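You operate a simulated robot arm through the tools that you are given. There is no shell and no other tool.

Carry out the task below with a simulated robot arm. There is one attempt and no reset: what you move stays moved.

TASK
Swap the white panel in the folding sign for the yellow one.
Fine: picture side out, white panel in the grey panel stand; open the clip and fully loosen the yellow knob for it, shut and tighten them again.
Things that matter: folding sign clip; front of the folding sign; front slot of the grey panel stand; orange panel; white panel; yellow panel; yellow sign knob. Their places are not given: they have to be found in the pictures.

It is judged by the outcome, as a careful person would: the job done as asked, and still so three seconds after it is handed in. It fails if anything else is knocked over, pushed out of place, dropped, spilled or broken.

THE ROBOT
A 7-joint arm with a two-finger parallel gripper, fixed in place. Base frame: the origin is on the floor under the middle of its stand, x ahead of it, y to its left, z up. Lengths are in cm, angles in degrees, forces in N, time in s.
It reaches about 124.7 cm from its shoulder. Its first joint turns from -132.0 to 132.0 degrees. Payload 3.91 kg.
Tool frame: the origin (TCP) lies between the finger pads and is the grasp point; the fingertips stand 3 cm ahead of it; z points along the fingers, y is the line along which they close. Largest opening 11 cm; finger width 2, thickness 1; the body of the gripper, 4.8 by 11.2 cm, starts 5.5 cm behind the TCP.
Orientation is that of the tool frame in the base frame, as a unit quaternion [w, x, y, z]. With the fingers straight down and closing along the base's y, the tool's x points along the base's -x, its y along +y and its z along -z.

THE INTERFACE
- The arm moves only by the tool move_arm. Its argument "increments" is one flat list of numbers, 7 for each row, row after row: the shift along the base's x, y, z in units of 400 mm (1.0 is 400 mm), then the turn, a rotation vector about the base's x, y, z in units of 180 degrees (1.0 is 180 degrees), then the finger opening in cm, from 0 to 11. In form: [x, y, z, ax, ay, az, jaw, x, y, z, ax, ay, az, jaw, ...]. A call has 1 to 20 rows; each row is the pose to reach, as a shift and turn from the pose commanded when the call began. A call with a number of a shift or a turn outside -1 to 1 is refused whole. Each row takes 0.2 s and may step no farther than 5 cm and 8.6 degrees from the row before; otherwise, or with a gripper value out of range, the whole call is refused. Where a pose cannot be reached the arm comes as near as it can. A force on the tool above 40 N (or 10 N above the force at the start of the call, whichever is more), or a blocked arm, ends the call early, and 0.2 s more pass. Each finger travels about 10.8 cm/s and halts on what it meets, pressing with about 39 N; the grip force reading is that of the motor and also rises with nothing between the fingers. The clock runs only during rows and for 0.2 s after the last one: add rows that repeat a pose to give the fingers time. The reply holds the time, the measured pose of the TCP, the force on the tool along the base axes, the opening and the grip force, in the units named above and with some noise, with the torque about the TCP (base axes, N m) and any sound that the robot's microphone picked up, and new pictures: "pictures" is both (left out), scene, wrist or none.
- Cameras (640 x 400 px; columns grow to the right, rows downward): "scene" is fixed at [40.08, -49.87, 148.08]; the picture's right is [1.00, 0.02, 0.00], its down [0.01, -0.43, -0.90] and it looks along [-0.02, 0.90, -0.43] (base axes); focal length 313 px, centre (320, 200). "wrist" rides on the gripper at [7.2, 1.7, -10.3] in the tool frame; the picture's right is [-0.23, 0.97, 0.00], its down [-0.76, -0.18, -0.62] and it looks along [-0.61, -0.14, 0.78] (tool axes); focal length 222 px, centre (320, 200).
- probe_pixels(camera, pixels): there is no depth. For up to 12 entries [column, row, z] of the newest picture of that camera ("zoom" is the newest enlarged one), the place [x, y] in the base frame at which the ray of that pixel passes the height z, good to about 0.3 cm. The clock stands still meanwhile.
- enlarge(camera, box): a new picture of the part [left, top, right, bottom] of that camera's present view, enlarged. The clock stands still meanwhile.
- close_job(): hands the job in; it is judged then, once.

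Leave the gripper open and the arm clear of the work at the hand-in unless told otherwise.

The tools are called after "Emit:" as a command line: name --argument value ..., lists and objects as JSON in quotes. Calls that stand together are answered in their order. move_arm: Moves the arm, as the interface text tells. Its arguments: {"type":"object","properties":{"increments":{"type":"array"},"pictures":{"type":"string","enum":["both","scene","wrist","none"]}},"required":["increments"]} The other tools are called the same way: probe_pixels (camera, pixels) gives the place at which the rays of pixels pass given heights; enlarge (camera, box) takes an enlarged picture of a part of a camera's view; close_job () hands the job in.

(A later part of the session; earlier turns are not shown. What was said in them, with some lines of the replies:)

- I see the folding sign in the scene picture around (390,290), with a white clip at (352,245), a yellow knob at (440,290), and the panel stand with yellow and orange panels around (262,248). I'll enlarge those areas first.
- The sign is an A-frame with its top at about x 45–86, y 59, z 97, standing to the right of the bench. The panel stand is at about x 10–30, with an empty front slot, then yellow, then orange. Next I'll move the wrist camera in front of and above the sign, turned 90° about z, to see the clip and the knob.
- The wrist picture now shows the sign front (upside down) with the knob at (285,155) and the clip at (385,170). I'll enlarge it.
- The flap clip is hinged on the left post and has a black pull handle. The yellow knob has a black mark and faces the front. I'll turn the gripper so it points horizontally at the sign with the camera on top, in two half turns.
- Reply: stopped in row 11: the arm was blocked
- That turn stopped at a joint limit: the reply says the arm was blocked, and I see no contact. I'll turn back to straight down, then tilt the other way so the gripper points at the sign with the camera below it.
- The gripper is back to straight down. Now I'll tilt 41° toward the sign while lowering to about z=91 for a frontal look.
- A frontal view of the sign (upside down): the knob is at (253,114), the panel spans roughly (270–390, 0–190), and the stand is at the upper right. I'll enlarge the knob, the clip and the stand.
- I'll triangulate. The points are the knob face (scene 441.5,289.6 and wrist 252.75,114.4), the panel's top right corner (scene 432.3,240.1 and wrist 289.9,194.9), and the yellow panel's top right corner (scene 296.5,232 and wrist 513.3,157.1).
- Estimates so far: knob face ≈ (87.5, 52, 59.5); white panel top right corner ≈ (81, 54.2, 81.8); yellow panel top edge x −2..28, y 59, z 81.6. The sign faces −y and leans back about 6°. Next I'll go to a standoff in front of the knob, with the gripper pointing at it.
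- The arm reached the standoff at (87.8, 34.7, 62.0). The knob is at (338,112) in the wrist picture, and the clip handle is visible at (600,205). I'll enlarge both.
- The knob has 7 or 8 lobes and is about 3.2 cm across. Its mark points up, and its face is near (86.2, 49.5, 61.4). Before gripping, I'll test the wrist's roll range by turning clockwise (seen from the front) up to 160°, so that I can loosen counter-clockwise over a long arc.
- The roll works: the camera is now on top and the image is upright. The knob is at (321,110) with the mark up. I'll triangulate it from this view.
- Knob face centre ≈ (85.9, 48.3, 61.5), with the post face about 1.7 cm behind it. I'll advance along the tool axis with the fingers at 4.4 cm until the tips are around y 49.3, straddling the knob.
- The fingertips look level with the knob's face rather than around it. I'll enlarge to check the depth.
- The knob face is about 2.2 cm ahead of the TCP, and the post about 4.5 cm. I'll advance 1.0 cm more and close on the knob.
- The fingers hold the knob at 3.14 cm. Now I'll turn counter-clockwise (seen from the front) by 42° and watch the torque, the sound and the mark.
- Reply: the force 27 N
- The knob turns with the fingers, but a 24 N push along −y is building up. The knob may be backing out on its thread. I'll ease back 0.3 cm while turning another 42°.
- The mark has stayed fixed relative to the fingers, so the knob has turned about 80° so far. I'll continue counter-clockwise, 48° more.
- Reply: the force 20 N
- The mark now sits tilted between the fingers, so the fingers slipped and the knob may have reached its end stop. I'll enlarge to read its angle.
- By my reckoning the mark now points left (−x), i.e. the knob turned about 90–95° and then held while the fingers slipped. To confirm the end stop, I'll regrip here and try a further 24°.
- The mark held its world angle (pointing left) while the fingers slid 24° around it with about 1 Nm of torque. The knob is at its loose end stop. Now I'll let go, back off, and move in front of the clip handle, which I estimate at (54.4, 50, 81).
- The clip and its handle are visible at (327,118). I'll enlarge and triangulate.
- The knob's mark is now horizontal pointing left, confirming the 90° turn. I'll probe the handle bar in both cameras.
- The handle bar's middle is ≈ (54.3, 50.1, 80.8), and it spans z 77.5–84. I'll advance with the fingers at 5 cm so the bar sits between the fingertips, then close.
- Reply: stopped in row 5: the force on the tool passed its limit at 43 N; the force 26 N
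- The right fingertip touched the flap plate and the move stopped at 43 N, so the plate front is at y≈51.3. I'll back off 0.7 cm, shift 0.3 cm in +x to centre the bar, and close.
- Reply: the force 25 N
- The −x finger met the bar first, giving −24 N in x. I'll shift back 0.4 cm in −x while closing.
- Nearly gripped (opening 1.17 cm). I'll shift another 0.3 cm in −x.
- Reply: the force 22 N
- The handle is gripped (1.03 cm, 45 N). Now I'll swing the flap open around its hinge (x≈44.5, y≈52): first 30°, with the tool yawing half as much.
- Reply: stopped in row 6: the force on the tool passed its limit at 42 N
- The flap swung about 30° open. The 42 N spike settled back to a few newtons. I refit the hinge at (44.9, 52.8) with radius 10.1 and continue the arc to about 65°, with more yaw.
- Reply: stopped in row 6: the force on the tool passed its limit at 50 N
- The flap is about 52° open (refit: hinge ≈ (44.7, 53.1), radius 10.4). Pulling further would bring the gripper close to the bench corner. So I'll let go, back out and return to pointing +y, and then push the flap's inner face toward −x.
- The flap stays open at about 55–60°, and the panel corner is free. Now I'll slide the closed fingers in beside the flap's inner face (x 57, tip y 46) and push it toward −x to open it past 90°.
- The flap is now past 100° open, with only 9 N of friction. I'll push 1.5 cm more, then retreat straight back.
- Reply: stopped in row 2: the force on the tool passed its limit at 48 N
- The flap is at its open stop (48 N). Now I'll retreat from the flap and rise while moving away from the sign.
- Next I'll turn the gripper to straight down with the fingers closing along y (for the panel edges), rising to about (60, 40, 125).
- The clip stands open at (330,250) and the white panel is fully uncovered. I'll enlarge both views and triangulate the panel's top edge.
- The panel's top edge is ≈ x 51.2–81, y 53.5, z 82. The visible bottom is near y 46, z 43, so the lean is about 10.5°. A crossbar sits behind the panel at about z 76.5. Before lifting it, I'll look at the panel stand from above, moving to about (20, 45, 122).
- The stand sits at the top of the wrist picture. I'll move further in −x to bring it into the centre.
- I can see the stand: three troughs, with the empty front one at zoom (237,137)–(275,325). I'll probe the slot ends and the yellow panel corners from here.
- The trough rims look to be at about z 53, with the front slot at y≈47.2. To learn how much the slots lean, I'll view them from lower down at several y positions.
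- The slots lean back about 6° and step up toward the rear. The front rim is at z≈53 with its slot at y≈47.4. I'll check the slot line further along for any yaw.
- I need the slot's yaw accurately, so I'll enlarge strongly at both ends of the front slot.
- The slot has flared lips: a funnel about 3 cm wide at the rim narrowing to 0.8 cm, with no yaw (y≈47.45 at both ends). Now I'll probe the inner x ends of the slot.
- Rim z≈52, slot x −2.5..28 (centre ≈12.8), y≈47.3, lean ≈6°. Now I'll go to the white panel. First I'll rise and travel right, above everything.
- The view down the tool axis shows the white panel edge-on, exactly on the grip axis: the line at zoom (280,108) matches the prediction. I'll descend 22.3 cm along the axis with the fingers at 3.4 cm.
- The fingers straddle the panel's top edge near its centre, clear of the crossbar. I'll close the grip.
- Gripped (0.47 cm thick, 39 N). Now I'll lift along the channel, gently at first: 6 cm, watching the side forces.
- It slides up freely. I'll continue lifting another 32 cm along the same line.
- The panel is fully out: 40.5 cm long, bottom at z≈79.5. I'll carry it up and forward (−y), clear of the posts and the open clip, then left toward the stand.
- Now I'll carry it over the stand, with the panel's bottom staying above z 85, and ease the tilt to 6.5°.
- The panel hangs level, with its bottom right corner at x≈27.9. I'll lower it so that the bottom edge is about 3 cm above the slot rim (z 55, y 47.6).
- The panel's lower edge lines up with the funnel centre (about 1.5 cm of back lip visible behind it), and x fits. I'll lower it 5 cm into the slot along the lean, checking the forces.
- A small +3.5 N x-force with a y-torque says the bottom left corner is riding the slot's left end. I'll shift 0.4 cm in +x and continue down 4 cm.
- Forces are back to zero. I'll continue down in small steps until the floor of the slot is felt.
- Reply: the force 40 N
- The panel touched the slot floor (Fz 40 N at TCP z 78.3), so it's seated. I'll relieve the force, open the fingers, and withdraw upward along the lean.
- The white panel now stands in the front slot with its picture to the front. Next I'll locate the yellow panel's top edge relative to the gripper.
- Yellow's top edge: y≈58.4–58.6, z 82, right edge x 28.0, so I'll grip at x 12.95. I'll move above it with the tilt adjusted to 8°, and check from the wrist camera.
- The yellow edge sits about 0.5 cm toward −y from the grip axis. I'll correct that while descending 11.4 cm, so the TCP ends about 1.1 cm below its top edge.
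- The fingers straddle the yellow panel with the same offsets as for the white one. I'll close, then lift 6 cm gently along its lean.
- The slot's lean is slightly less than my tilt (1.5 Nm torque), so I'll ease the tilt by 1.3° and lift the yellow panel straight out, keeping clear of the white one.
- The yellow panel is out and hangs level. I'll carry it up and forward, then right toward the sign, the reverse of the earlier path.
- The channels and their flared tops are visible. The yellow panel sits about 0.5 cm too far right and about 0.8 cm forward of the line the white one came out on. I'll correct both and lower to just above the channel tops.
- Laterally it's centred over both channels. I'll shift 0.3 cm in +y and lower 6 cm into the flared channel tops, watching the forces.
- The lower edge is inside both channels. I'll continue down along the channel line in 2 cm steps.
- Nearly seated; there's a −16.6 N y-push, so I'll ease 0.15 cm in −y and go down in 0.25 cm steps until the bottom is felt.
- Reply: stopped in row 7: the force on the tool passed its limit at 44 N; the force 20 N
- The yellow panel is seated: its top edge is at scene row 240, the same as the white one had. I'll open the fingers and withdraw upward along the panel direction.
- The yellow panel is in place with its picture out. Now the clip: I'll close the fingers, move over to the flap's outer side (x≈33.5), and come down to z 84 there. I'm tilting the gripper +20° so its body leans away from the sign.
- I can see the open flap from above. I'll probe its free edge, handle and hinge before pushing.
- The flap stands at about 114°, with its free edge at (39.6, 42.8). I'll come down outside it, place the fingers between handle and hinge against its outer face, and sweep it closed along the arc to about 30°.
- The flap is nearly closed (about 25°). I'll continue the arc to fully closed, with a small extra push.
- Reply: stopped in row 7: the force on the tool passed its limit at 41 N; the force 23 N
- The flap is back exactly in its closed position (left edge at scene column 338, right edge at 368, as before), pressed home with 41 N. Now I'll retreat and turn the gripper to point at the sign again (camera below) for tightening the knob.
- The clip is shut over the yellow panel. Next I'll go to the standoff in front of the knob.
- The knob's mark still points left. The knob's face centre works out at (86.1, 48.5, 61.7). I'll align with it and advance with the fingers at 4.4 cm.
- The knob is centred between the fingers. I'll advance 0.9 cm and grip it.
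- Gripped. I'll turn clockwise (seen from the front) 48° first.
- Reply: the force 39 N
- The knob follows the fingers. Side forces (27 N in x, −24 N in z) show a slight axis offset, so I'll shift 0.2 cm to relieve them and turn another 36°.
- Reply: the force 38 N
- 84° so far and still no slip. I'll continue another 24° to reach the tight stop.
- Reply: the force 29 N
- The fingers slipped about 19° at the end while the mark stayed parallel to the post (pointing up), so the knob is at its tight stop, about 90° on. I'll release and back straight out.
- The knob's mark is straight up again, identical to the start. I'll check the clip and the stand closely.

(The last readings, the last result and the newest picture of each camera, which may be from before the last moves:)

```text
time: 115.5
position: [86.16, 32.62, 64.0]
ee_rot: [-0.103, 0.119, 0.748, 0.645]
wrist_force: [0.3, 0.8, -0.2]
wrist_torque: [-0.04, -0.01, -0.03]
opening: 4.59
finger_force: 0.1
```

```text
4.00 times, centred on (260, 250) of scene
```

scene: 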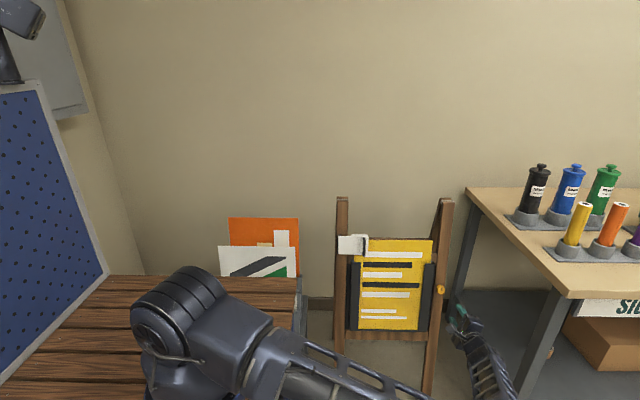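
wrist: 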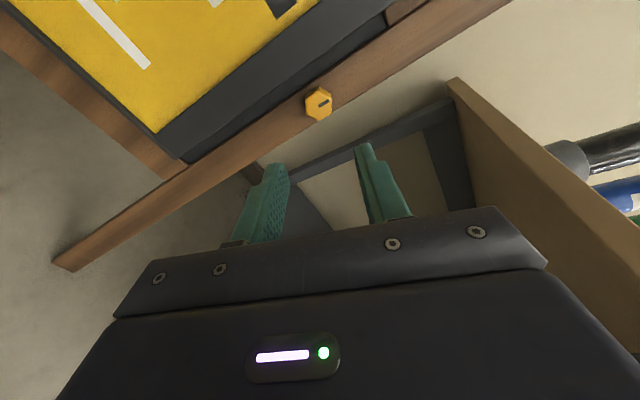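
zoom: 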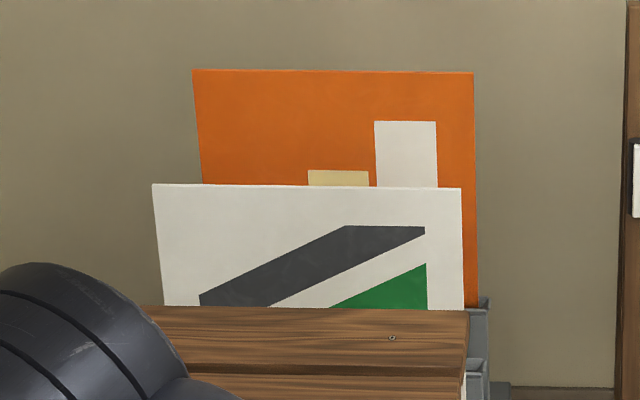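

The clip sits exactly as at the start, and the white panel stands in the front slot with its picture outward; orange is untouched. I'll move the arm well clear with the gripper open.

Emit:
move_arm --increments '[-0.01, -0.09, 0.03, 0, 0, 0, 6, -0.03, -0.17, 0.08, 0, 0, 0, 8, -0.06, -0.23, 0.16, 0, 0, 0, 10, -0.09, -0.28, 0.25, 0, 0, 0, 10, -0.12, -0.32, 0.35, 0, 0, 0, 10, -0.15, -0.35, 0.45, 0, 0, 0, 10, -0.18, -0.37, 0.55, 0, 0, 0, 10, -0.21, -0.38, 0.65, 0, 0, 0, 10, -0.24, -0.39, 0.75, 0, 0, 0, 10]'

Emit:
enlarge --camera "scene" --box '[200, 190, 480, 360]'

```text
time: 117.5
position: [76.73, 16.88, 94.01]
ee_rot: [-0.102, 0.119, 0.748, 0.645]
wrist_force: [0.5, 0.5, 0.1]
wrist_torque: [0.03, 0.03, 0.03]
opening: 10.01
finger_force: 0.1
```

scene: 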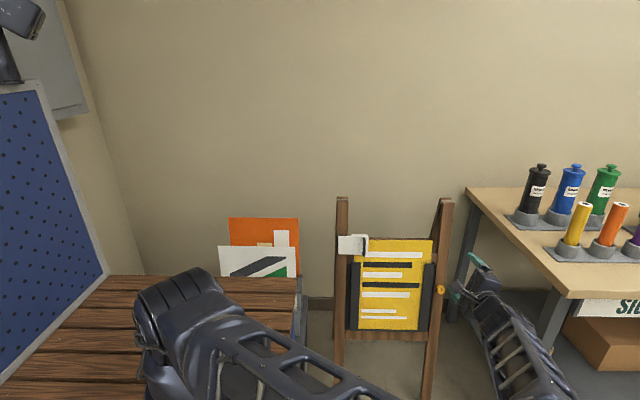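
wrist: 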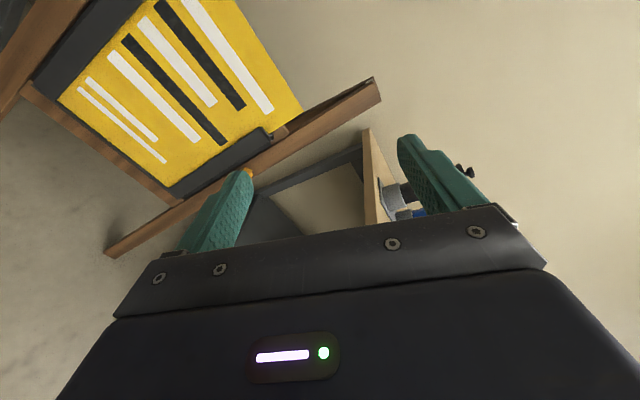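

```text
2.29 times, centred on (340, 275) of scene
```

zoom: 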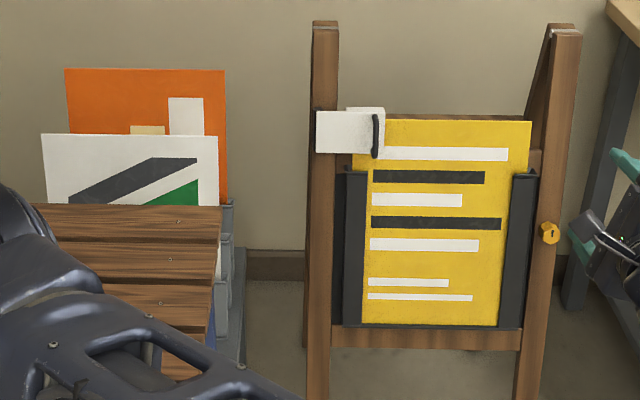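

The yellow panel is in the sign with its picture out. The clip is shut, the knob is tight with its mark up, and the white panel is in the front slot of the grey stand. Orange is undisturbed, and the arm is clear with the gripper open. I'm handing in the job.

Emit:
close_job

```text
The job is handed in.
```

The yellow panel is now in the folding sign with its picture facing out. The white panel stands in the front slot of the grey panel stand, picture side out, and the job is handed in.

- **Knob:** I loosened the yellow knob a quarter turn, to where it stopped. After the swap I tightened it until it stopped again, and its mark points straight up as it did at the start.
- **Clip:** I swung the clip fully open for the swap, then pressed it shut over the yellow panel. It sits exactly where it did before.
- **Everything else:** In the last pictures nothing else had moved or been knocked over, and the orange panel is still in its slot. The gripper is open and the arm is clear of the sign and the stand.
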